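You operate a simulated robot arm through the tools that you are given. There is no shell and no other tool. Be economical: measure what you need, move in short steps, check, and stop when the job is done.

You run a simulated robot arm. Do the job below in one go: nothing can be reset, and whatever is moved stays where it is left.

## Task
Press the coil under the block, then check it in the coil gauge.
Fine: one stroke; lay the block on the pad at D32; leave the table out and the bridge over the coil.

It is judged by the outcome, as a careful person would: the job done as asked, and still so three seconds after it is handed in. It fails if anything else is knocked over, pushed out of place, dropped, spilled or broken.

## Robot
A 6-joint arm with a two-finger parallel gripper on a trunk, on a base that drives. Base frame: it is fixed to the floor where the robot stands at the start and does not move with it; the origin is under the middle of the robot, x ahead of it, y to its left, z up. Readings come in mm, rad, newtons and seconds.
With the tool pointing down near the work surface it reaches from about 580 to 940 mm from the robot's upright axis, wherever it stands. Its first joint turns from -2.601 to 2.601 rad. Places, roughly: block [2250, 1500, 750]; coil [2500, 1750, 750]; coil gauge [2500, 1400, 700]; forming table [2000, 1300, 800]; gauge nest [2500, 1400, 700]. Payload 3.43 kg.
Tool frame: the origin (TCP) lies between the finger pads and is the grasp point; the fingertips stand 34 mm ahead of it; z points along the fingers, y is the line along which they close. The gripper opens to 128 mm. The fingers are 24 mm wide and 12 mm thick; the gripper's body (48 by 130 mm) begins 96 mm behind the TCP.
Orientation is that of the tool frame in the base frame, as a unit quaternion [w, x, y, z]. With the fingers straight down and closing along the base's y, the tool's x points along the base's -x, its y along +y and its z along -z.

## Interface
- The arm moves only by the tool drive_tool. Its argument "commands" is a list of rows, each a list of 6 numbers: the shift along the tool's x, y, z in cm, then the turn, a rotation vector about the tool's x, y, z in rad. In form: [[x, y, z, ax, ay, az], ...]. A call has 1 to 12 rows; each row shifts and turns the commanded pose from where the row before left it, along the tool's axes as they then stand. "hand" is the finger opening in cm, from 0 to 12.8, set as the call begins (left out, the last holds). A row lasts 0.2 s, in which the tool goes at most 50 mm and 0.15 rad; a call with a longer step from one row to the next is refused whole, and so is a gripper value outside its range. A pose out of reach is approached as far as the arm can. The call stops where the force on the tool passes 90 N (or 10 N more than at its start, if that is more) or the arm is blocked; 0.2 s more then pass. The fingers move at their own pace (about 108 mm/s each) and stop on an object; they squeeze with about 25 N. The grip force told is the motor's: it shows also when the fingers shut on nothing. Time passes only in rows, and 0.2 s behind the last, so rows that do not move let the fingers close. The reply holds the time, the measured pose of the TCP, the force on the tool along the base axes, the opening and the grip force, in the units named above and with some noise, with the torque about the TCP (base axes, N m) and any sound that the robot's microphone picked up.
- Cameras (640 x 400 px; columns grow to the right, rows downward): "scene" is now at [30.6, 180.5, 1575]; the picture's right is [0.06, -1.00, 0.00], its down [-0.55, -0.03, -0.83] and it looks along [0.83, 0.05, -0.55] (base axes); focal length 257 px, centre (320, 200). "wrist" rides on the gripper at [76, -11, -160] in the tool frame; the picture's right is [0.15, 0.99, 0.00], its down [-0.88, 0.13, -0.46] and it looks along [-0.45, 0.07, 0.89] (tool axes); focal length 234 px, centre (320, 200). There is no depth. A picture from a camera that has moved, and an enlarged one, comes with that camera's place and axes in the base frame and with its lens. The place of the scene camera against the robot may be out by one fixed shift of up to 18 mm in any direction.
- grab_frame(camera): a new picture of that camera. The clock stands still meanwhile.
- move_column(by): slides the trunk up (or, below 0, down) by that many mm; the arm and the scene camera ride with it, the base frame stays. It gives what a move gives, with no picture.
- roll_base(legs): drives the robot by 1 to 6 legs, each [ahead, turn to the left] in mm and rad, along the robot's own axes; the way and the turn of a leg run together, so that a leg with both is an arc; at most 1500 mm and 3.142 rad a leg. The arm and the cameras ride along, it lands a little off, and it stops where it bumps. It gives what a move gives.
- aim_head(pan, tilt): turns the head with the scene camera to pan (to the left, within 2.705 rad either way) and tilt (down, from -0.506 to 1.204), counted from straight ahead of the robot. It gives what a move gives.
- inspect(camera, box): a new picture of the part [left, top, right, bottom] of that camera's present view, enlarged. The clock stands still meanwhile.
- close_job(): hands the job in; it is judged then, once.

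Go step by step. Nothing tells you exact positions but the pictures and the camera data: compare them with the known pose of the tool, close in by small moves and look again before you grip or let go. The budget is 135 turns and 104 pictures, counting those below and the enlarged ones. Unless the task says otherwise, let go and move clear before handing in, and close with one line.

The tools are called after "Request:" as a command line: name --pt "numbers of a row" for each row, then --argument value for the rest, lists and objects as JSON in quotes. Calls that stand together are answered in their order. drive_tool: Moves the arm, as the interface text tells. Its arguments: {"type":"object","properties":{"commands":{"type":"array"},"hand":{"type":"number"}},"required":["commands"]} The other tools are called the same way: move_column (by) slides the trunk up or down; roll_base (legs) drives the base; aim_head (pan, tilt) turns the head that bears the scene camera; grab_frame (camera) takes a picture; inspect (camera, box) takes an enlarged picture of a part of a camera's view; close_job () hands the job in.

At the start:

```text
t: 0.0
eef_pos: [670.5, 139.5, 943.5]
tcp_rot: [-0.001, -0.007, 1.0, 0.0]
force: [0.0, 0.0, 0.7]
moment: [-0.03, 0.01, -0.01]
opening: 128.1
grip_force: 0.1
trunk travel left (down, up): [-575.0, 135.0]
robot x, y, heading: [-1.7, -0.9, 0.001]
head pan, tilt: [0.061, 0.583]
```

scene: 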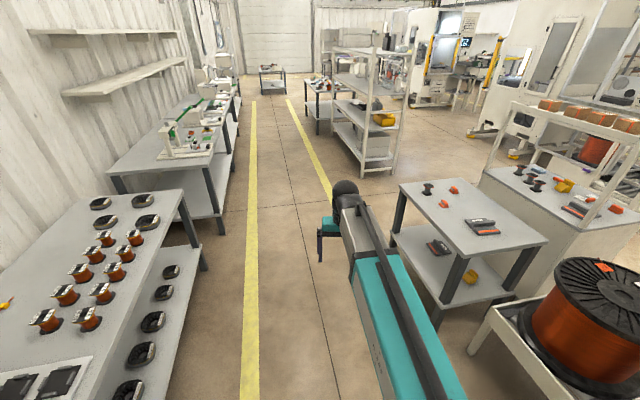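
wrist: 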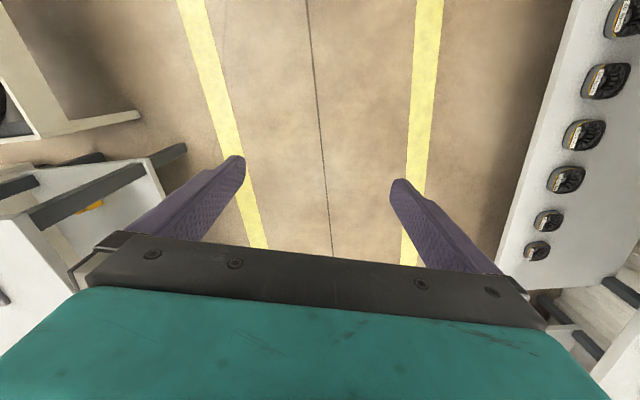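

I see the workshop; the job site should be ahead-left (about x 2.0–2.5 m, y 1.3–1.75 m), at the bench with green parts. I'll look closer there first.

Request:
inspect --camera "scene" --box '[90, 50, 270, 200]'

Request:
aim_head --pan 0.6 --tilt 0.35

Request:
grab_frame --camera "scene"

```text
2.67 times, centred on (180, 125) of scene
camera zoom: at [30.6, 180.5, 1575.0], right [0.06, -1.0, 0.0], down [-0.55, -0.03, -0.83], along [0.83, 0.05, -0.55], focal length 686 px, centre (693, 400)
```

zoom: 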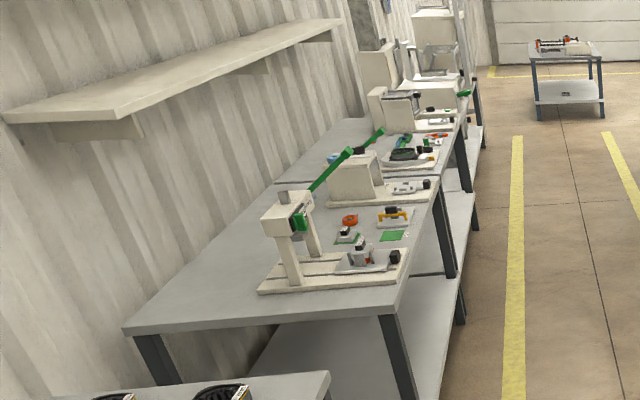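

```text
t: 1.0
eef_pos: [671.2, 139.1, 942.2]
tcp_rot: [0.0, -0.008, 1.0, -0.001]
force: [0.4, 0.3, -0.4]
moment: [-0.05, 0.02, 0.02]
opening: 127.8
grip_force: 0.1
trunk travel left (down, up): [-575.0, 135.0]
robot x, y, heading: [-0.4, -1.1, 0.001]
head pan, tilt: [0.6, 0.351]
```

```text
100 pictures are left
camera scene: at [18.7, 227.6, 1596.2], right [0.56, -0.83, 0.0], down [-0.28, -0.19, -0.94], along [0.78, 0.53, -0.34], focal length 257 px, centre (320, 200)
```

scene: 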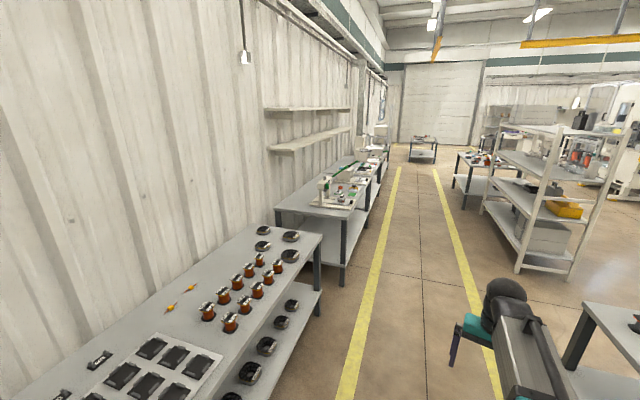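

The bench with a lever press stands from about x 1.77 m with its edge at y≈1.1 m. I'll drive up the aisle, turn toward it and look.

Request:
roll_base --legs '[[1450, 0], [450, 0], [0, 1.2]]'

Request:
aim_head --pan 0.0 --tilt 0.6

Request:
grab_frame --camera "scene"

```text
t: 15.7
eef_pos: [1978.3, 686.9, 943.4]
tcp_rot: [-0.001, -0.574, 0.819, 0.0]
force: [0.3, 1.3, 0.3]
moment: [0.02, 0.01, -0.01]
opening: 127.9
grip_force: 0.0
trunk travel left (down, up): [-575.0, 135.0]
robot x, y, heading: [1839.8, 17.8, 1.207]
head pan, tilt: [0.6, 0.351]
```

```text
t: 16.7
eef_pos: [1979.3, 685.8, 943.4]
tcp_rot: [0.0, -0.574, 0.819, 0.0]
force: [-0.7, -0.6, -0.4]
moment: [0.03, -0.01, -0.05]
opening: 128.0
grip_force: 0.0
trunk travel left (down, up): [-575.0, 135.0]
robot x, y, heading: [1846.7, 19.2, 1.202]
head pan, tilt: [0.0, 0.6]
```

```text
99 pictures are left
camera scene: at [1689.4, 127.7, 1573.5], right [0.93, -0.36, 0.0], down [-0.2, -0.53, -0.83], along [0.3, 0.77, -0.56], focal length 257 px, centre (320, 200)
```

scene: 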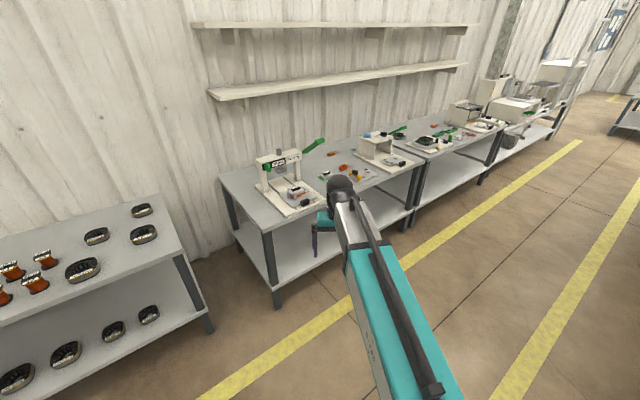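

Request:
inspect --camera "scene" --box '[210, 110, 450, 260]'

Request:
inspect --camera "scene" --box '[240, 130, 340, 220]'

Request:
inspect --camera "scene" --box '[310, 120, 440, 200]'

```text
2.67 times, centred on (330, 185) of scene
camera zoom: at [1689.4, 127.7, 1573.5], right [0.93, -0.36, 0.0], down [-0.2, -0.53, -0.83], along [0.3, 0.77, -0.56], focal length 686 px, centre (293, 240)
```

zoom: 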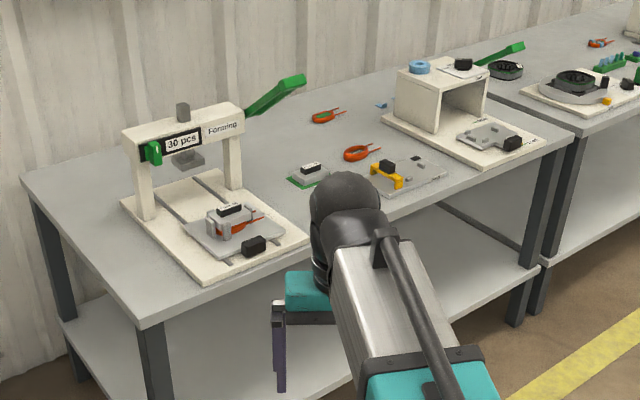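

```text
4.44 times, centred on (290, 175) of scene
camera zoom: at [1689.4, 127.7, 1573.5], right [0.93, -0.36, 0.0], down [-0.2, -0.53, -0.83], along [0.3, 0.77, -0.56], focal length 1143 px, centre (453, 311)
```

zoom: 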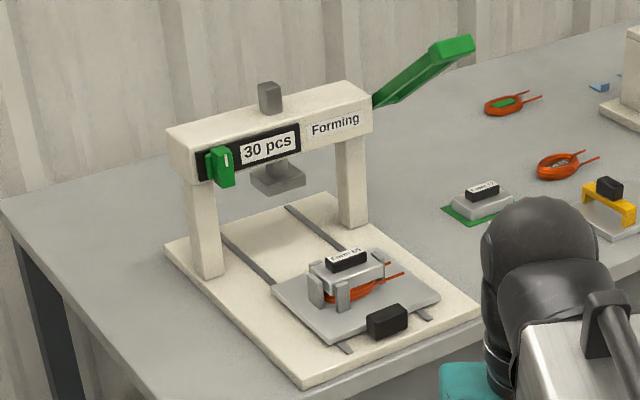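

```text
4.92 times, centred on (375, 160) of scene
camera zoom: at [1689.4, 127.7, 1573.5], right [0.93, -0.36, 0.0], down [-0.2, -0.53, -0.83], along [0.3, 0.77, -0.56], focal length 1266 px, centre (49, 397)
```

zoom: 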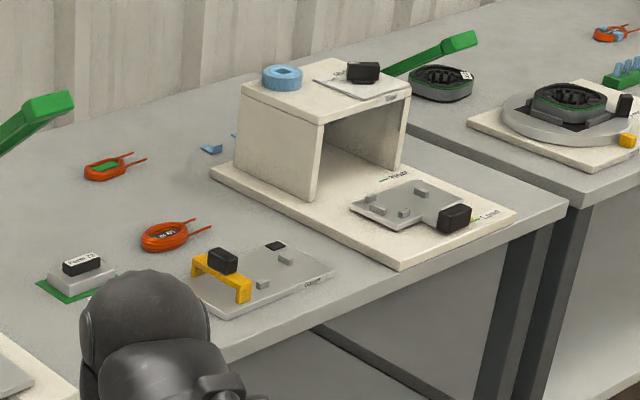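

The forming press has its table out, a form block on a green pad beside it, coils behind and a gauge with a yellow bridge. I'll move alongside the bench with the arm kept in the aisle and look closer.

Request:
roll_base --legs '[[0, -0.6], [850, 0], [0, -0.6], [-300, 0]]'

Request:
aim_head --pan 1.57 --tilt 0.65

Request:
grab_frame --camera "scene"

```text
t: 28.1
eef_pos: [2914.7, 618.5, 943.4]
tcp_rot: [0.0, -0.014, 1.0, 0.0]
force: [0.9, 0.0, -0.1]
moment: [0.03, -0.04, 0.0]
opening: 128.2
grip_force: 0.1
trunk travel left (down, up): [-575.0, 135.0]
robot x, y, heading: [2248.0, 499.1, 0.005]
head pan, tilt: [0.0, 0.6]
```

```text
t: 29.7
eef_pos: [2915.3, 619.3, 943.5]
tcp_rot: [0.0, -0.014, 1.0, 0.0]
force: [-0.4, -0.6, 0.0]
moment: [0.04, -0.02, 0.0]
opening: 127.9
grip_force: 0.1
trunk travel left (down, up): [-575.0, 135.0]
robot x, y, heading: [2244.5, 497.6, 0.008]
head pan, tilt: [1.571, 0.649]
```

```text
95 pictures are left
camera scene: at [2187.1, 761.9, 1569.2], right [1.0, 0.0, 0.0], down [0.0, -0.6, -0.8], along [0.0, 0.8, -0.6], focal length 257 px, centre (320, 200)
```

scene: 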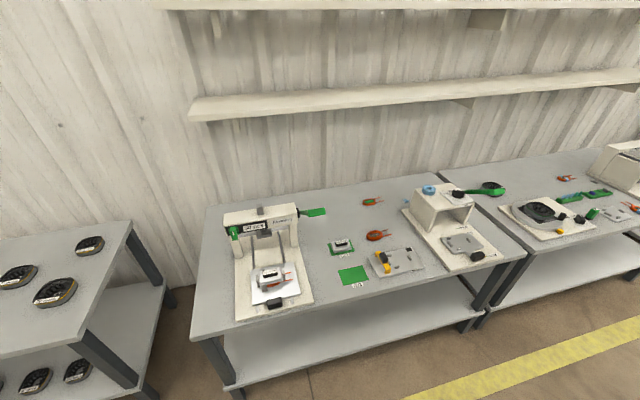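

Request:
inspect --camera "scene" --box '[215, 195, 335, 320]'

Request:
inspect --camera "scene" --box '[320, 225, 440, 300]'

Request:
inspect --camera "scene" --box '[350, 180, 510, 280]'

Request:
inspect --camera "scene" --box '[245, 255, 305, 312]'

```text
3.20 times, centred on (275, 258) of scene
camera zoom: at [2187.1, 761.9, 1569.2], right [1.0, 0.0, 0.0], down [0.0, -0.6, -0.8], along [0.0, 0.8, -0.6], focal length 823 px, centre (464, 16)
```

zoom: 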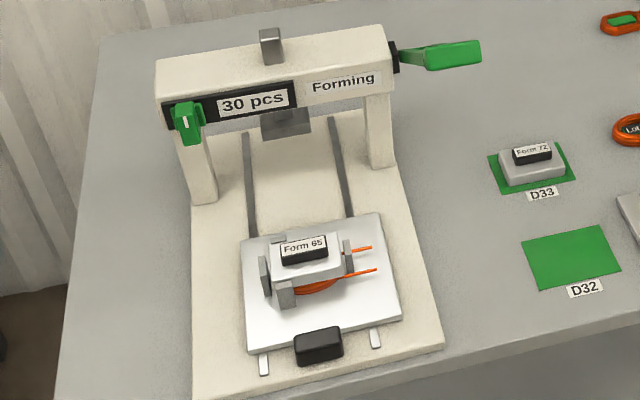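

```text
5.33 times, centred on (380, 262) of scene
camera zoom: at [2187.1, 761.9, 1569.2], right [1.0, 0.0, 0.0], down [0.0, -0.6, -0.8], along [0.0, 0.8, -0.6], focal length 1371 px, centre (0, -133)
```

zoom: 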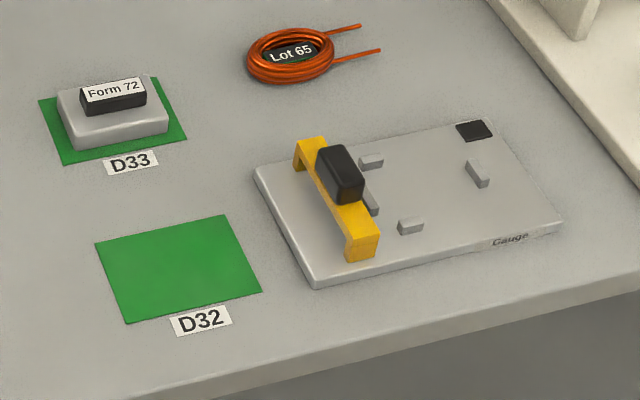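

```text
4.00 times, centred on (430, 230) of scene
camera zoom: at [2187.1, 761.9, 1569.2], right [1.0, 0.0, 0.0], down [0.0, -0.6, -0.8], along [0.0, 0.8, -0.6], focal length 1028 px, centre (-120, 80)
```

zoom: 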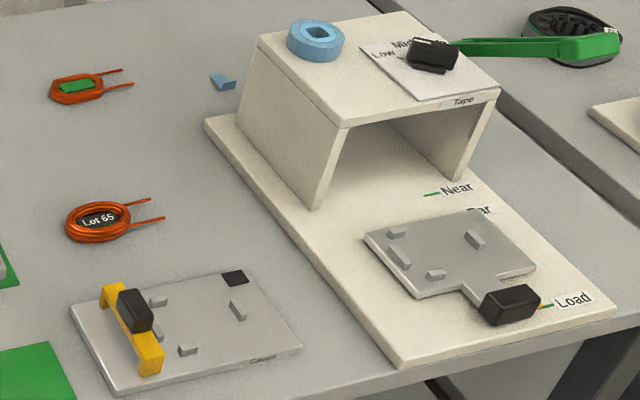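

```text
7.02 times, centred on (275, 284) of scene
camera zoom: at [2187.1, 761.9, 1569.2], right [1.0, 0.0, 0.0], down [0.0, -0.6, -0.8], along [0.0, 0.8, -0.6], focal length 1804 px, centre (636, -386)
```

zoom: 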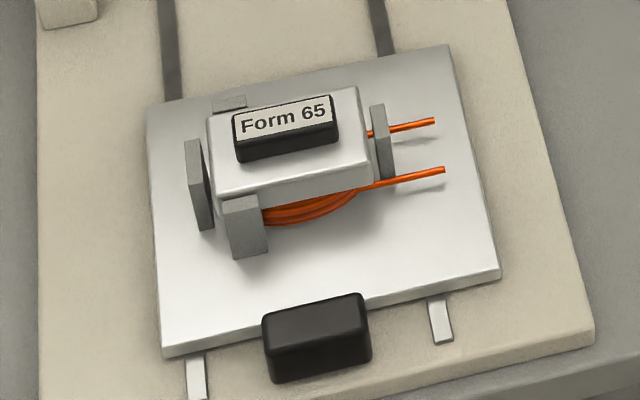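

The press table is out with "Form 65" block on a coil; D32 is its empty pad; the gauge has a yellow bridge on its left side. The bench is yawed about 0.23 rad. I'll raise the trunk for clearance and face the bench a bit closer.

Request:
move_column --by 135

Request:
roll_base --legs '[[0, 1.79], [150, 0]]'

Request:
aim_head --pan -0.1 --tilt 0.85

Request:
grab_frame --camera "scene"

Request:
grab_frame --camera "wrist"

```text
t: 31.4
eef_pos: [2915.3, 618.4, 1077.9]
tcp_rot: [0.0, -0.014, 1.0, 0.001]
force: [0.3, 0.6, -0.9]
moment: [-0.02, 0.02, -0.02]
opening: 127.9
grip_force: 0.2
trunk travel left (down, up): [-710.0, 0.0]
robot x, y, heading: [2246.8, 498.8, 0.002]
head pan, tilt: [1.571, 0.649]
```

```text
t: 38.9
eef_pos: [1920.9, 1262.7, 1077.0]
tcp_rot: [0.0, 0.801, -0.599, 0.001]
force: [-0.3, 0.2, -0.7]
moment: [-0.04, -0.05, 0.0]
opening: 128.2
grip_force: 0.1
trunk travel left (down, up): [-710.0, 0.0]
robot x, y, heading: [2174.5, 636.3, 1.816]
head pan, tilt: [1.571, 0.649]
```

```text
t: 40.6
eef_pos: [1921.3, 1260.4, 1077.5]
tcp_rot: [-0.001, 0.801, -0.599, 0.0]
force: [0.7, 0.2, 0.2]
moment: [0.0, 0.02, -0.03]
opening: 128.3
grip_force: 0.0
trunk travel left (down, up): [-710.0, 0.0]
robot x, y, heading: [2171.4, 636.2, 1.817]
head pan, tilt: [-0.099, 0.85]
```

```text
90 pictures are left
camera scene: at [1993.4, 635.0, 1687.6], right [0.99, 0.15, 0.0], down [0.11, -0.74, -0.66], along [-0.1, 0.65, -0.75], focal length 257 px, centre (320, 200)
```

scene: 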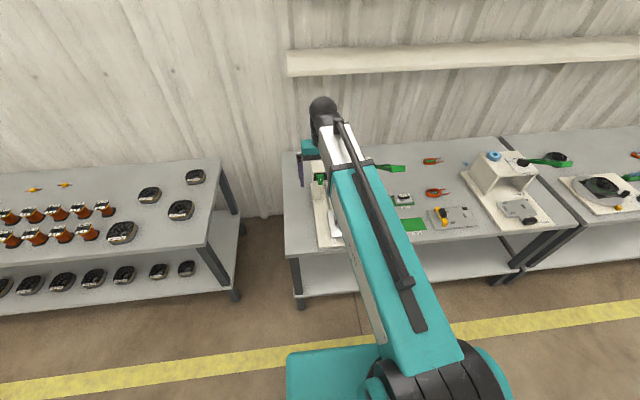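

```text
89 pictures are left
camera wrist: at [1952.2, 1191.8, 1237.1], right [-0.91, -0.42, 0.0], down [-0.37, 0.81, 0.46], along [-0.19, 0.41, -0.89], focal length 234 px, centre (320, 200)
```

wrist: 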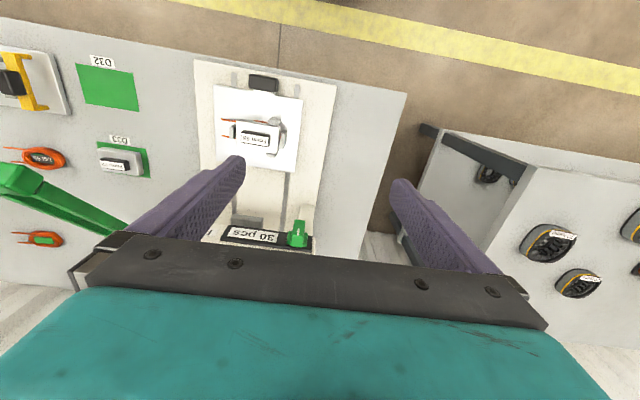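

Request:
inspect --camera "wrist" --box '[180, 60, 350, 260]'

Request:
inspect --camera "wrist" --box '[0, 40, 180, 250]'

```text
2.00 times, centred on (265, 160) of wrist
camera zoom: at [1952.2, 1191.8, 1237.1], right [-0.91, -0.42, 0.0], down [-0.37, 0.81, 0.46], along [-0.19, 0.41, -0.89], focal length 468 px, centre (430, 280)
```

zoom: 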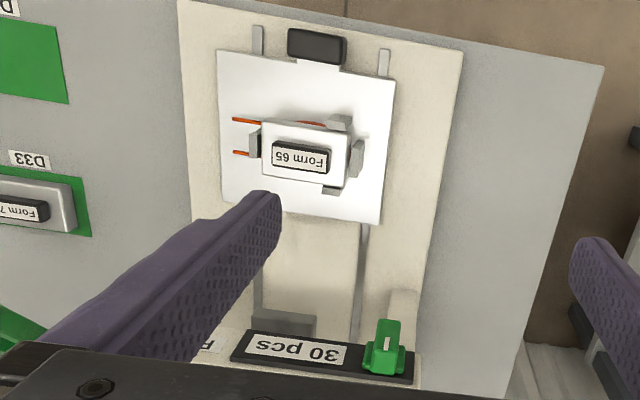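

```text
1.90 times, centred on (90, 145) of wrist
camera zoom: at [1952.2, 1191.8, 1237.1], right [-0.91, -0.42, 0.0], down [-0.37, 0.81, 0.46], along [-0.19, 0.41, -0.89], focal length 446 px, centre (758, 305)
```

zoom: 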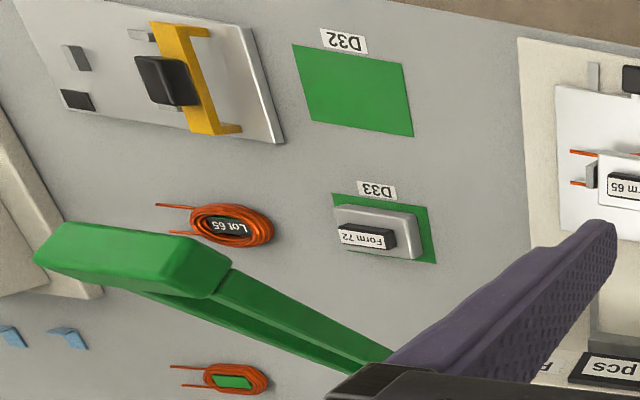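

The block, coil and fixtures are clear: knob of the table around (2037,1237,785), lever handle around (2180,1388,1045), the tool is already aligned with the bench. I'll move the arm off to the right to see the press face and selector.

Request:
drive_tool --pt "1 -4.5 0 0 0 0" --pt "1 -4.5 0 0 0 0" --pt "1 -4.5 0 0 0 0" --pt "0 -4.8 0 0 0 0" --pt "0 -4.8 0 0 0 0" --pt "0 -4.8 0 0 0 0" --pt "0 -4.8 0 0 0 0" --pt "0 -4.8 0 0 0 0" --pt "0 -4.8 0 0 0 0" --hand 0

Request:
aim_head --pan 0.0 --tilt 0.75

Request:
grab_frame --camera "scene"

Request:
grab_frame --camera "wrist"

```text
t: 42.6
eef_pos: [2335.1, 1350.5, 1076.4]
tcp_rot: [-0.001, 0.801, -0.599, 0.0]
force: [-0.5, 0.3, -0.3]
moment: [0.0, 0.0, -0.01]
opening: 0.0
grip_force: 25.6
trunk travel left (down, up): [-710.0, 0.0]
robot x, y, heading: [2175.0, 635.8, 1.819]
head pan, tilt: [-0.099, 0.85]
```

```text
t: 43.3
eef_pos: [2334.7, 1350.1, 1076.6]
tcp_rot: [0.0, 0.801, -0.599, 0.0]
force: [-1.0, 0.3, 0.9]
moment: [0.02, -0.01, 0.02]
opening: 0.0
grip_force: 24.9
trunk travel left (down, up): [-710.0, 0.0]
robot x, y, heading: [2171.9, 638.1, 1.82]
head pan, tilt: [0.0, 0.75]
```

```text
86 pictures are left
camera scene: at [1984.9, 638.1, 1695.6], right [0.97, 0.24, 0.0], down [0.17, -0.66, -0.73], along [-0.18, 0.71, -0.68], focal length 257 px, centre (320, 200)
```

scene: 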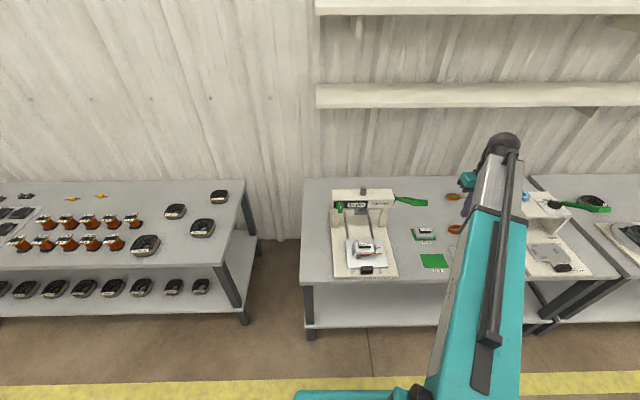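

```text
85 pictures are left
camera wrist: at [2365.3, 1280.9, 1236.5], right [-0.91, -0.42, 0.0], down [-0.37, 0.81, 0.46], along [-0.19, 0.41, -0.89], focal length 234 px, centre (320, 200)
```

wrist: 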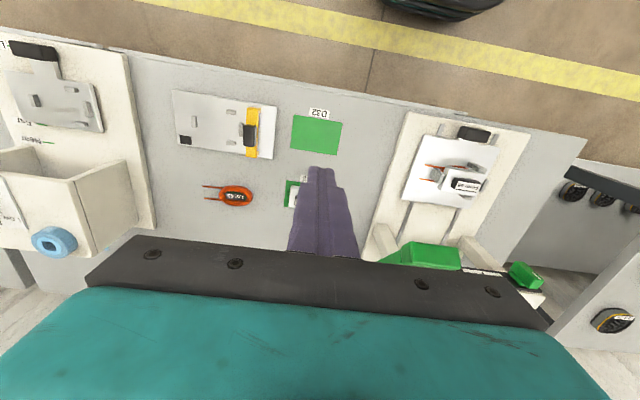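

Request:
inspect --camera "scene" --box '[325, 180, 435, 225]'

Request:
inspect --camera "wrist" --box '[380, 110, 550, 310]'

Request:
inspect --camera "wrist" --box '[160, 80, 360, 220]'

```text
5.82 times, centred on (380, 202) of scene
camera zoom: at [1984.9, 638.1, 1695.6], right [0.97, 0.24, 0.0], down [0.17, -0.66, -0.73], along [-0.18, 0.71, -0.68], focal length 1496 px, centre (-29, 186)
```

zoom: 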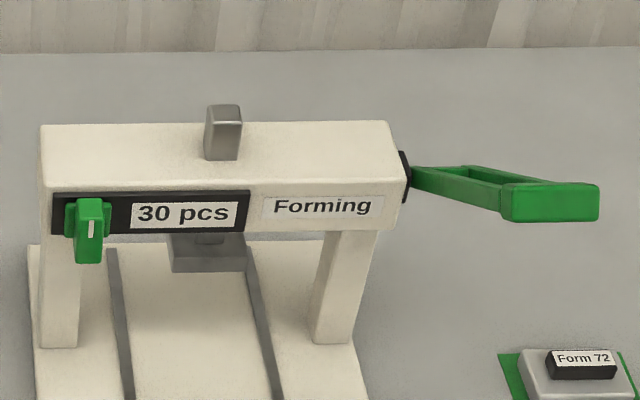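

```text
2.00 times, centred on (465, 210) of wrist
camera zoom: at [2365.3, 1280.9, 1236.5], right [-0.91, -0.42, 0.0], down [-0.37, 0.81, 0.46], along [-0.19, 0.41, -0.89], focal length 468 px, centre (30, 180)
```

zoom: 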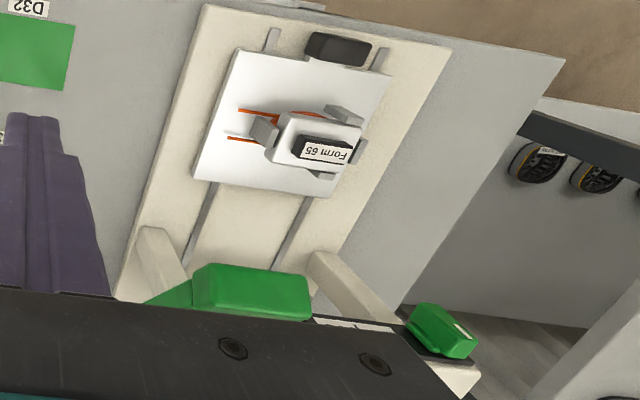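

```text
2.86 times, centred on (260, 150) of wrist
camera zoom: at [2365.3, 1280.9, 1236.5], right [-0.91, -0.42, 0.0], down [-0.37, 0.81, 0.46], along [-0.19, 0.41, -0.89], focal length 669 px, centre (491, 343)
```

zoom: 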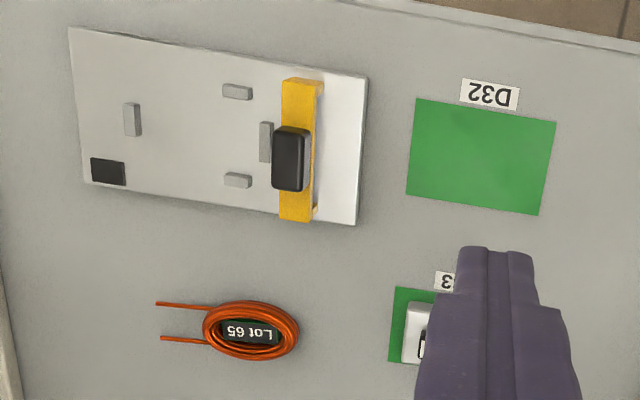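

Request:
inspect --camera "scene" --box '[330, 190, 370, 215]'

```text
16.00 times, centred on (350, 202) of scene
camera zoom: at [1984.9, 638.1, 1695.6], right [0.97, 0.24, 0.0], down [0.17, -0.66, -0.73], along [-0.18, 0.71, -0.68], focal length 4113 px, centre (-160, 160)
```

zoom: 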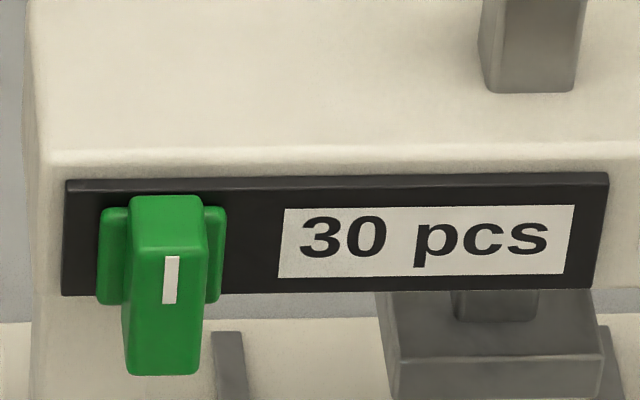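

No setting on the knob relates to this job, so I leave it. From two wrist views, the table's black knob is at about (2043,1237), top z≈758, press base top z≈731. I'll go above the knob with the fingers open and check.

Request:
drive_tool --pt "2.5 4 0 0 0 0" --pt "2.5 4 0 0 0 0" --pt "0 4.8 0 0 0 0" --pt "0 4.8 0 0 0 0" --pt "0 4.8 0 0 0 0" --pt "0 4.8 0 0 0 0" --pt "-2.4 4 0 0 0 0" --pt "0 0 4.8 0 0 0" --pt "0 0 4.8 0 0 0" --pt "0 0 4.8 0 0 0" --pt "0 0 4.8 0 0 0" --hand 9.5

Request:
grab_frame --camera "wrist"

```text
t: 45.7
eef_pos: [2041.6, 1239.5, 884.6]
tcp_rot: [0.0, 0.801, -0.599, -0.001]
force: [0.1, -0.1, 0.2]
moment: [-0.01, -0.02, 0.0]
opening: 95.3
grip_force: 0.1
trunk travel left (down, up): [-710.0, 0.0]
robot x, y, heading: [2177.0, 634.9, 1.819]
head pan, tilt: [0.0, 0.75]
```

```text
80 pictures are left
camera wrist: at [2073.6, 1169.5, 1043.6], right [-0.91, -0.42, 0.0], down [-0.37, 0.81, 0.46], along [-0.19, 0.41, -0.89], focal length 234 px, centre (320, 200)
```

wrist: 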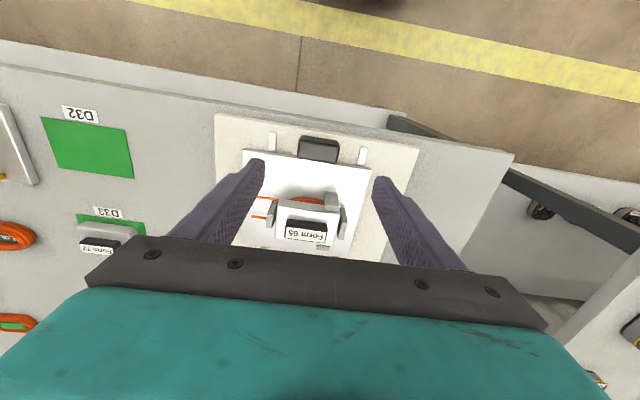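

Lined up over the knob; I descend, keeping 4 mm nearer to me so the fingers clear the table plate, then close.

Request:
drive_tool --pt "0.5 -0.3 4 0 0 0" --pt "0 0 4 0 0 0" --pt "0 0 2 0 0 0" --pt "0 0 1.2 0 0 0" --pt "0 0 0 0 0 0"

Request:
grab_frame --camera "wrist"

```text
t: 46.9
eef_pos: [2047.7, 1235.5, 774.1]
tcp_rot: [0.0, 0.801, -0.599, 0.0]
force: [0.2, 1.0, 0.5]
moment: [-0.04, 0.03, 0.0]
opening: 95.2
grip_force: 0.1
trunk travel left (down, up): [-710.0, 0.0]
robot x, y, heading: [2170.3, 635.4, 1.819]
head pan, tilt: [0.0, 0.75]
```

```text
79 pictures are left
camera wrist: at [2078.7, 1165.5, 932.5], right [-0.91, -0.42, 0.0], down [-0.37, 0.81, 0.46], along [-0.19, 0.41, -0.89], focal length 234 px, centre (320, 200)
```

wrist: 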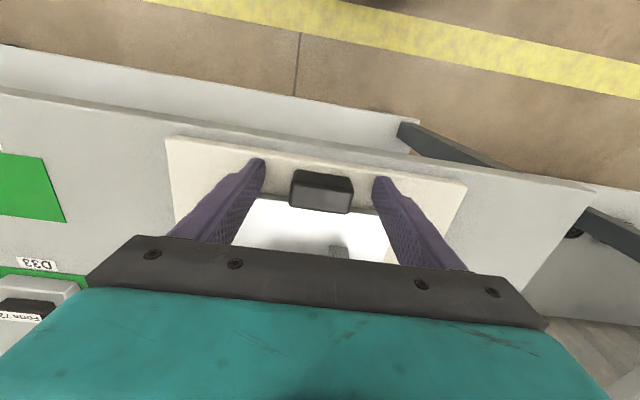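

Request:
drive_tool --pt "0 0 0 0 0 0" --pt "0 0 0 0 0 0" --pt "0 0 0 0 0 0" --hand 3

```text
t: 47.7
eef_pos: [2045.9, 1234.5, 773.0]
tcp_rot: [0.001, 0.8, -0.6, -0.001]
force: [-11.1, -4.6, -3.0]
moment: [0.08, 0.45, -0.55]
opening: 50.1
grip_force: 44.9
trunk travel left (down, up): [-710.0, 0.0]
robot x, y, heading: [2172.6, 636.1, 1.821]
head pan, tilt: [0.0, 0.75]
```

Knob gripped. I push the table in along the rails in small steps.

Request:
drive_tool --pt "-1.5 0 0 0 0 0" --pt "-2 0 0 0 0 0" --pt "-2 0 0 0 0 0" --pt "-2 0 0 0 0 0" --pt "-2 0 0 0 0 0" --pt "0 0 0 0 0 0"

Request:
grab_frame --camera "scene"

```text
t: 49.1
eef_pos: [2020.4, 1327.1, 773.2]
tcp_rot: [-0.001, 0.801, -0.599, 0.0]
force: [0.0, 1.9, -9.6]
moment: [-1.09, 0.44, -0.81]
opening: 49.9
grip_force: 44.9
trunk travel left (down, up): [-710.0, 0.0]
robot x, y, heading: [2170.9, 635.2, 1.821]
head pan, tilt: [0.0, 0.75]
```

```text
78 pictures are left
camera scene: at [1984.4, 639.5, 1695.5], right [0.97, 0.24, 0.0], down [0.17, -0.66, -0.73], along [-0.18, 0.71, -0.68], focal length 257 px, centre (320, 200)
```

scene: 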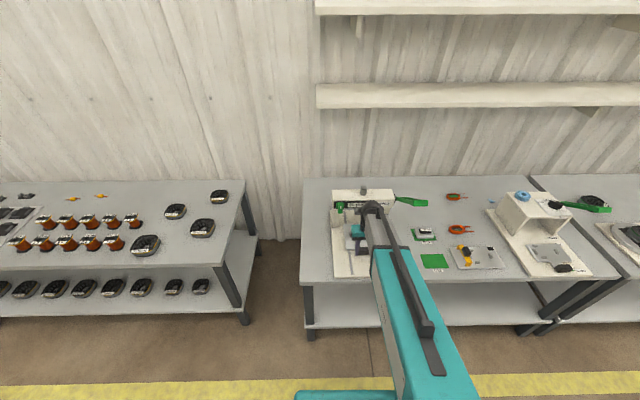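

Table slides well (about 96 mm in). I continue in smaller steps until its stop.

Request:
drive_tool --pt "-1.5 0 0 0 0 0" --pt "-1.5 0 0 0 0 0" --pt "-1 0 0 0 0 0" --pt "0 0 0 0 0 0"

Request:
grab_frame --camera "wrist"

Request:
inspect --camera "scene" --box '[320, 175, 430, 285]'

```text
t: 50.1
eef_pos: [2010.7, 1365.0, 772.7]
tcp_rot: [-0.001, 0.8, -0.6, 0.0]
force: [13.1, 4.4, -1.1]
moment: [-1.42, -0.32, -0.76]
opening: 49.8
grip_force: 44.9
trunk travel left (down, up): [-710.0, 0.0]
robot x, y, heading: [2172.4, 632.7, 1.821]
head pan, tilt: [0.0, 0.75]
```

```text
77 pictures are left
camera wrist: at [2041.0, 1295.8, 932.7], right [-0.91, -0.42, 0.0], down [-0.37, 0.81, 0.46], along [-0.19, 0.41, -0.89], focal length 234 px, centre (320, 200)
```

wrist: 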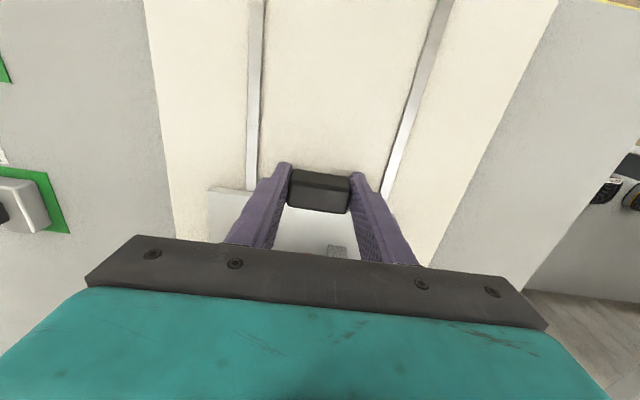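

```text
3.64 times, centred on (375, 230) of scene
camera zoom: at [1985.8, 638.7, 1695.8], right [0.97, 0.24, 0.0], down [0.17, -0.66, -0.73], along [-0.18, 0.71, -0.68], focal length 935 px, centre (120, 91)
```

zoom: 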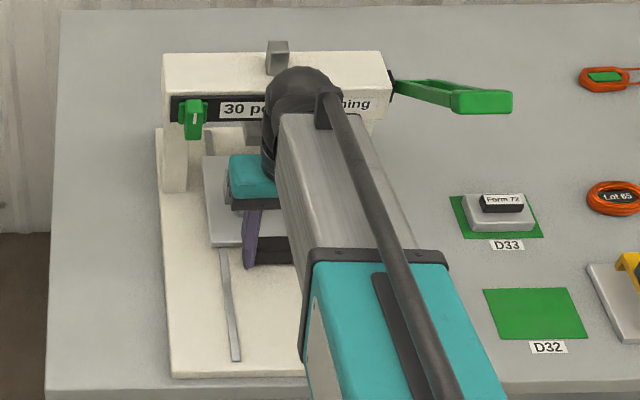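

Request:
drive_tool --pt "-0.5 0 0 0 0 0" --pt "-0.5 0 0 0 0 0" --pt "-0.5 0 0 0 0 0" --pt "-0.5 0 0 0 0 0" --pt "0 0 0 0 0 0"

```text
t: 51.3
eef_pos: [2005.0, 1384.7, 773.8]
tcp_rot: [-0.001, 0.8, -0.6, 0.0]
force: [17.4, 3.4, -11.2]
moment: [0.76, 0.01, -0.93]
opening: 50.3
grip_force: 45.2
trunk travel left (down, up): [-710.0, 0.0]
robot x, y, heading: [2172.0, 637.0, 1.818]
head pan, tilt: [0.0, 0.75]
```

Request:
drive_tool --pt "-0.4 -0.05 0 0 0 0" --pt "-0.4 -0.05 0 0 0 0" --pt "-0.4 -0.05 0 0 0 0" --pt "-0.4 0 0 0 0 0" --pt "0 0 0 0 0 0"

Request:
inspect --camera "scene" --box '[320, 175, 430, 285]'

```text
t: 52.5
eef_pos: [2000.7, 1398.3, 773.7]
tcp_rot: [0.002, 0.801, -0.599, 0.001]
force: [5.2, -9.7, -15.4]
moment: [0.48, -0.01, -0.64]
opening: 49.9
grip_force: 45.3
trunk travel left (down, up): [-710.0, 0.0]
robot x, y, heading: [2172.0, 636.3, 1.816]
head pan, tilt: [0.0, 0.75]
```

```text
3.64 times, centred on (375, 230) of scene
camera zoom: at [1984.8, 638.8, 1695.5], right [0.97, 0.24, 0.0], down [0.17, -0.66, -0.73], along [-0.18, 0.71, -0.68], focal length 935 px, centre (120, 91)
```

zoom: 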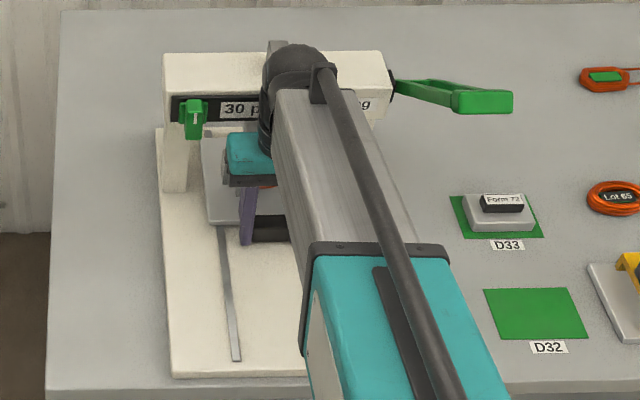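

Request:
drive_tool --pt "-0.3 0 0 0 0 0" --pt "-0.3 0 0 0 0 0" --pt "0 0 0 0 0 0"

```text
t: 53.3
eef_pos: [1999.9, 1400.6, 774.8]
tcp_rot: [0.004, 0.8, -0.6, 0.004]
force: [9.9, -35.4, -13.6]
moment: [-0.65, -0.24, -0.91]
opening: 50.4
grip_force: 45.0
trunk travel left (down, up): [-710.0, 0.0]
robot x, y, heading: [2173.7, 636.2, 1.816]
head pan, tilt: [0.0, 0.75]
```

The table is against its stop (force at the knob level). I let go, back away and look.

Request:
drive_tool --pt "0.4 0 0 0 0 0" --pt "0 0 0 0 0 0"

Request:
drive_tool --pt "0 0 0 0 0 0" --pt "0 0 -2 0 0 0" --pt "2 0 -2 0 0 0" --pt "4 0 -2 0 0 0" --pt "4 -2 0 0 0 0" --pt "4 -3 0 0 0 0" --hand 8.5

Request:
drive_tool --pt "2 -3 -4 0 0 0" --pt "0 -4 -4.5 0 0 0" --pt "0 -4 -4.5 0 0 0" --pt "0 -4 -4.5 0 0 0" --pt "0 -4 -4.5 0 0 0" --pt "0 -4 -3 0 0 0" --hand 0

Request:
grab_frame --camera "wrist"

Request:
inspect --camera "scene" --box '[320, 175, 430, 285]'

```text
t: 53.9
eef_pos: [2000.6, 1401.0, 774.6]
tcp_rot: [0.002, 0.8, -0.6, 0.001]
force: [6.2, -13.3, -8.3]
moment: [-1.65, -0.19, -0.97]
opening: 50.4
grip_force: 44.5
trunk travel left (down, up): [-710.0, 0.0]
robot x, y, heading: [2174.8, 635.4, 1.818]
head pan, tilt: [0.0, 0.75]
```

```text
t: 55.3
eef_pos: [2087.9, 1280.0, 834.7]
tcp_rot: [0.0, 0.801, -0.599, 0.0]
force: [-0.5, 0.9, -0.2]
moment: [0.02, 0.03, 0.06]
opening: 85.0
grip_force: 0.0
trunk travel left (down, up): [-710.0, 0.0]
robot x, y, heading: [2173.5, 631.9, 1.816]
head pan, tilt: [0.0, 0.75]
```

```text
refused: row 1 steps farther than a row can; nothing moved
```

```text
74 pictures are left
camera wrist: at [2119.9, 1210.8, 994.1], right [-0.91, -0.42, 0.0], down [-0.37, 0.81, 0.46], along [-0.19, 0.41, -0.89], focal length 234 px, centre (320, 200)
```

wrist: 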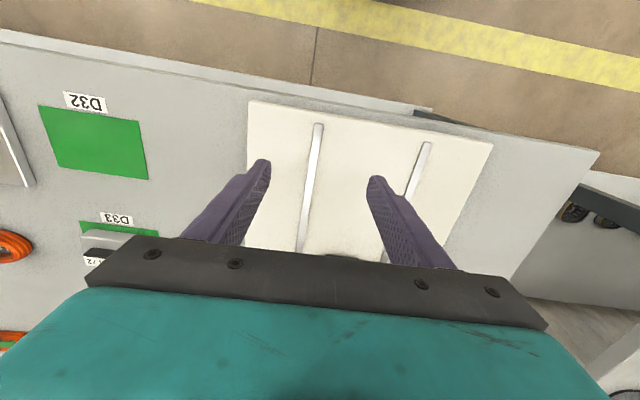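

```text
3.64 times, centred on (375, 230) of scene
camera zoom: at [1985.2, 637.7, 1695.7], right [0.97, 0.24, 0.0], down [0.17, -0.66, -0.73], along [-0.18, 0.71, -0.68], focal length 935 px, centre (120, 91)
```

zoom: 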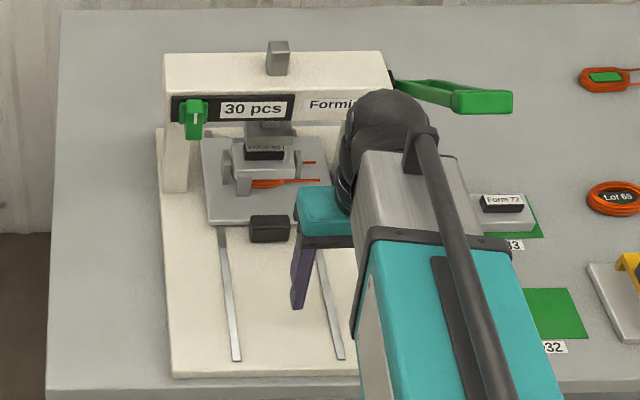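

The table is fully in with the block and coil under the ram. Next I rise and position closed fingertips above the lever handle (around (2191,1385), top z≈1043).

Request:
drive_tool --pt "0 0 -4.6 0 0 0" --pt "0 0 -4.6 0 0 0" --pt "0 0 -4.6 0 0 0" --pt "0 0 -4.6 0 0 0" --pt "0 0 -4.6 0 0 0" --pt "0 0 -4.6 0 0 0" --pt "0 -4.3 0 0 0 0" --pt "0 -4.3 0 0 0 0" --pt "0 -4.2 0 0 0 0" --pt "0 0 0 0 0 0" --hand 0

Request:
grab_frame --camera "wrist"

Request:
inspect --camera "scene" --box '[320, 150, 450, 285]'

```text
t: 57.5
eef_pos: [2209.0, 1318.7, 1108.3]
tcp_rot: [0.0, 0.801, -0.598, 0.001]
force: [0.0, -0.3, -1.0]
moment: [0.02, 0.04, -0.03]
opening: 0.0
grip_force: 25.1
trunk travel left (down, up): [-710.0, 0.0]
robot x, y, heading: [2171.9, 639.1, 1.822]
head pan, tilt: [0.0, 0.75]
```

```text
72 pictures are left
camera wrist: at [2241.0, 1249.3, 1267.1], right [-0.91, -0.42, 0.0], down [-0.37, 0.81, 0.46], along [-0.19, 0.41, -0.89], focal length 234 px, centre (320, 200)
```

wrist: 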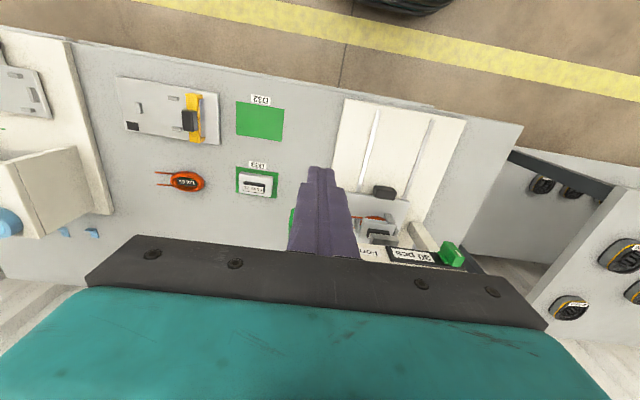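

```text
2.96 times, centred on (385, 218) of scene
camera zoom: at [1984.7, 638.0, 1695.6], right [0.97, 0.24, 0.0], down [0.17, -0.66, -0.73], along [-0.18, 0.71, -0.68], focal length 762 px, centre (127, 148)
```

zoom: 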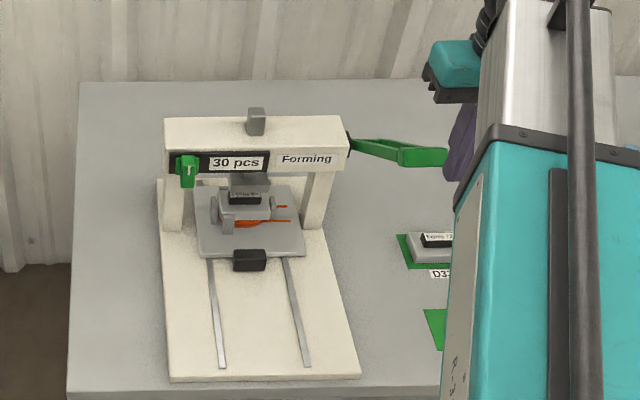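

The wrist view agrees with the handle location. I move over it and lower until contact.

Request:
drive_tool --pt "-3.2 0 0 0 0 0" --pt "-3.2 0 0 0 0 0" --pt "0 0 0 0 0 0"

Request:
inspect --camera "scene" --box '[360, 170, 440, 220]'

Request:
grab_frame --camera "wrist"

```text
t: 58.3
eef_pos: [2190.1, 1379.5, 1109.0]
tcp_rot: [-0.001, 0.8, -0.599, 0.0]
force: [-0.2, 0.1, -0.6]
moment: [-0.01, 0.02, 0.02]
opening: 0.0
grip_force: 24.6
trunk travel left (down, up): [-710.0, 0.0]
robot x, y, heading: [2172.2, 634.2, 1.816]
head pan, tilt: [0.0, 0.75]
```

```text
8.00 times, centred on (400, 195) of scene
camera zoom: at [1984.8, 637.9, 1695.6], right [0.97, 0.24, 0.0], down [0.17, -0.66, -0.73], along [-0.18, 0.71, -0.68], focal length 2057 px, centre (-320, 240)
```

zoom: 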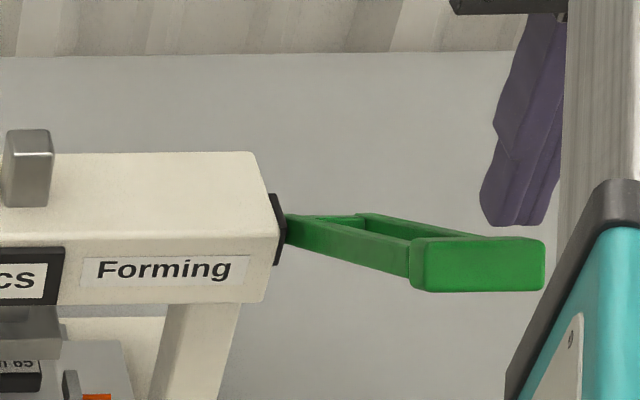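

```text
69 pictures are left
camera wrist: at [2222.1, 1310.4, 1268.1], right [-0.91, -0.42, 0.0], down [-0.37, 0.81, 0.46], along [-0.19, 0.41, -0.89], focal length 234 px, centre (320, 200)
```

wrist: 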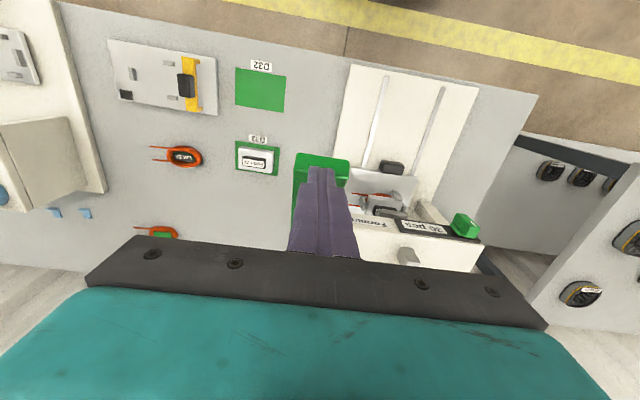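

Request:
drive_tool --pt "-0.6 0 1.2 0 0 0" --pt "0 0 0.8 0 0 0" --pt "0 0 0.5 0 0 0" --pt "0 0 0.5 0 0 0" --pt "0 0 0.5 0 0 0" --pt "0 0 0 0 0 0"

Request:
inspect --camera "scene" --box '[340, 160, 440, 220]'

```text
t: 59.7
eef_pos: [2190.9, 1383.4, 1074.3]
tcp_rot: [-0.001, 0.801, -0.599, -0.001]
force: [0.0, 0.8, 1.4]
moment: [0.06, -0.03, 0.05]
opening: 0.0
grip_force: 24.6
trunk travel left (down, up): [-710.0, 0.0]
robot x, y, heading: [2174.1, 636.2, 1.821]
head pan, tilt: [0.0, 0.75]
```

```text
6.40 times, centred on (390, 190) of scene
camera zoom: at [1984.7, 638.1, 1695.6], right [0.97, 0.24, 0.0], down [0.17, -0.66, -0.73], along [-0.18, 0.71, -0.68], focal length 1645 px, centre (-128, 264)
```

zoom: 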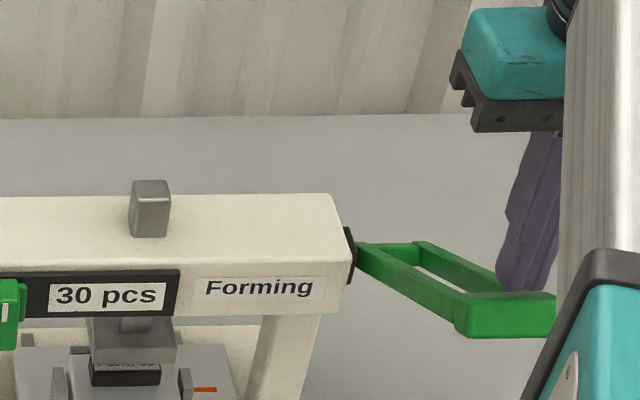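

Request:
inspect --camera "wrist" --box '[270, 130, 370, 230]'

```text
4.00 times, centred on (320, 180) of wrist
camera zoom: at [2221.7, 1314.7, 1234.1], right [-0.91, -0.42, 0.0], down [-0.37, 0.81, 0.46], along [-0.19, 0.41, -0.89], focal length 937 px, centre (320, 280)
```

zoom: 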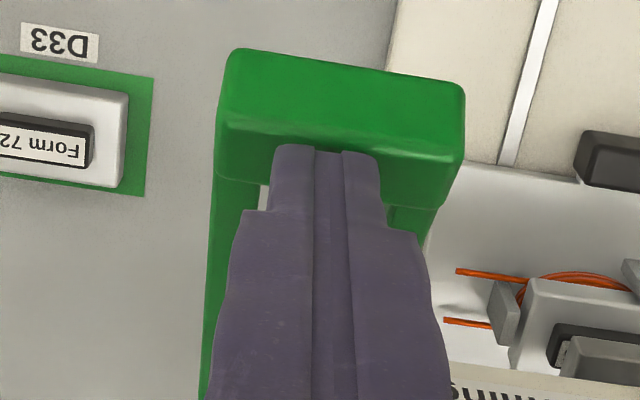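

The fingertips sit a little behind the handle's top edge; I shift 12 mm toward me and press down along the lever's arc.

Request:
drive_tool --pt "0 0 -1.5 0 0 0" --pt "1.2 0 0 0 0 0" --pt "0 0 0.8 0 0 0" --pt "0 0 0.7 0 0 0" --pt "0.3 0 0.5 0 0 0" --pt "0.3 0 0.5 0 0 0" --pt "0.3 0 0.6 0 0 0" --pt "0.3 0 0.6 0 0 0" --pt "0 0 0 0 0 0"

Request:
inspect --camera "wrist" --box '[270, 130, 370, 230]'

Request:
inspect --camera "scene" --box '[340, 160, 440, 220]'

```text
t: 61.7
eef_pos: [2196.5, 1361.7, 1053.3]
tcp_rot: [0.0, 0.801, -0.599, 0.0]
force: [0.4, -0.7, 1.1]
moment: [-0.01, -0.01, 0.0]
opening: 0.0
grip_force: 25.1
trunk travel left (down, up): [-710.0, 0.0]
robot x, y, heading: [2170.2, 635.4, 1.818]
head pan, tilt: [0.0, 0.75]
```

```text
4.00 times, centred on (320, 180) of wrist
camera zoom: at [2228.2, 1292.1, 1212.8], right [-0.91, -0.42, 0.0], down [-0.37, 0.81, 0.46], along [-0.19, 0.41, -0.89], focal length 937 px, centre (320, 280)
```

zoom: 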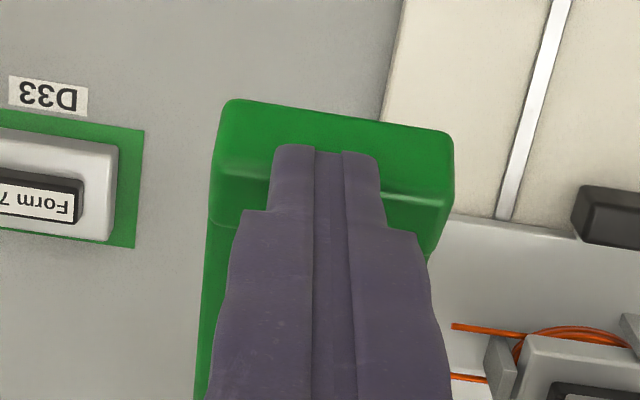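

```text
6.40 times, centred on (390, 190) of scene
camera zoom: at [1984.7, 638.0, 1695.6], right [0.97, 0.24, 0.0], down [0.17, -0.66, -0.73], along [-0.18, 0.71, -0.68], focal length 1645 px, centre (-128, 264)
```

zoom: 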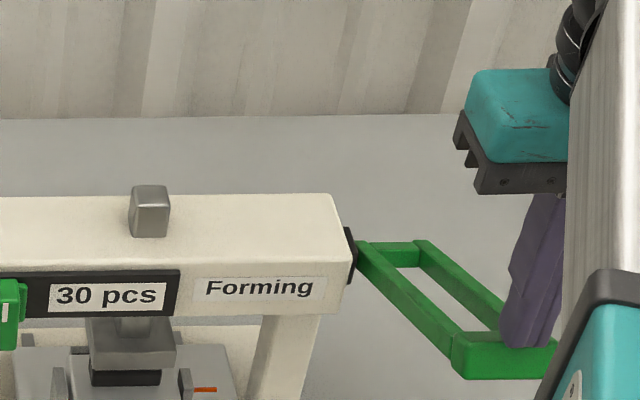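

The lever follows lightly. I continue down the arc in small steps, watching force and sound.

Request:
drive_tool --pt "0.3 0 0.9 0 0 0" --pt "0.3 0 0.9 0 0 0" --pt "0.3 0 0.9 0 0 0" --pt "0.2 0 0.9 0 0 0" --pt "0.2 0 0.9 0 0 0" --pt "0.1 0 0.9 0 0 0" --pt "0.1 0 0.9 0 0 0" --pt "0 0 0 0 0 0"

Request:
inspect --camera "wrist" --box '[270, 130, 370, 230]'

Request:
inspect --camera "scene" --box '[340, 160, 440, 235]'

```text
t: 63.5
eef_pos: [2200.8, 1346.8, 989.3]
tcp_rot: [0.0, 0.8, -0.599, 0.0]
force: [0.0, -0.1, 0.7]
moment: [0.03, -0.01, 0.0]
opening: 0.0
grip_force: 24.5
trunk travel left (down, up): [-710.0, 0.0]
robot x, y, heading: [2172.9, 636.7, 1.818]
head pan, tilt: [0.0, 0.75]
```

```text
4.00 times, centred on (320, 180) of wrist
camera zoom: at [2232.8, 1278.2, 1148.4], right [-0.91, -0.42, 0.0], down [-0.37, 0.81, 0.46], along [-0.19, 0.41, -0.89], focal length 937 px, centre (320, 280)
```

zoom: 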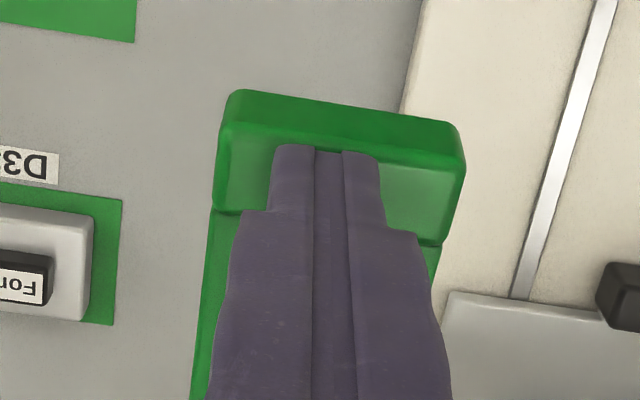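

```text
5.33 times, centred on (390, 198) of scene
camera zoom: at [1984.7, 638.0, 1695.6], right [0.97, 0.24, 0.0], down [0.17, -0.66, -0.73], along [-0.18, 0.71, -0.68], focal length 1371 px, centre (-53, 213)
```

zoom: 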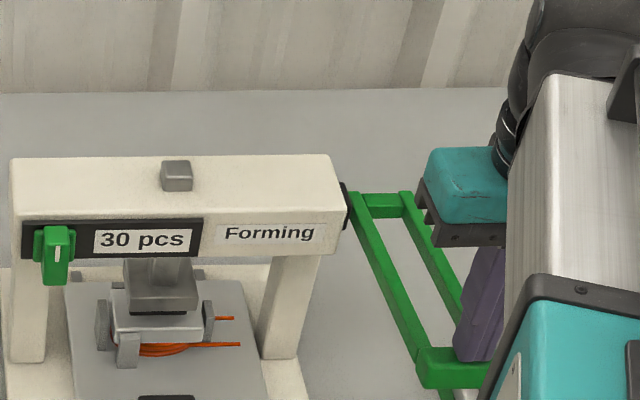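

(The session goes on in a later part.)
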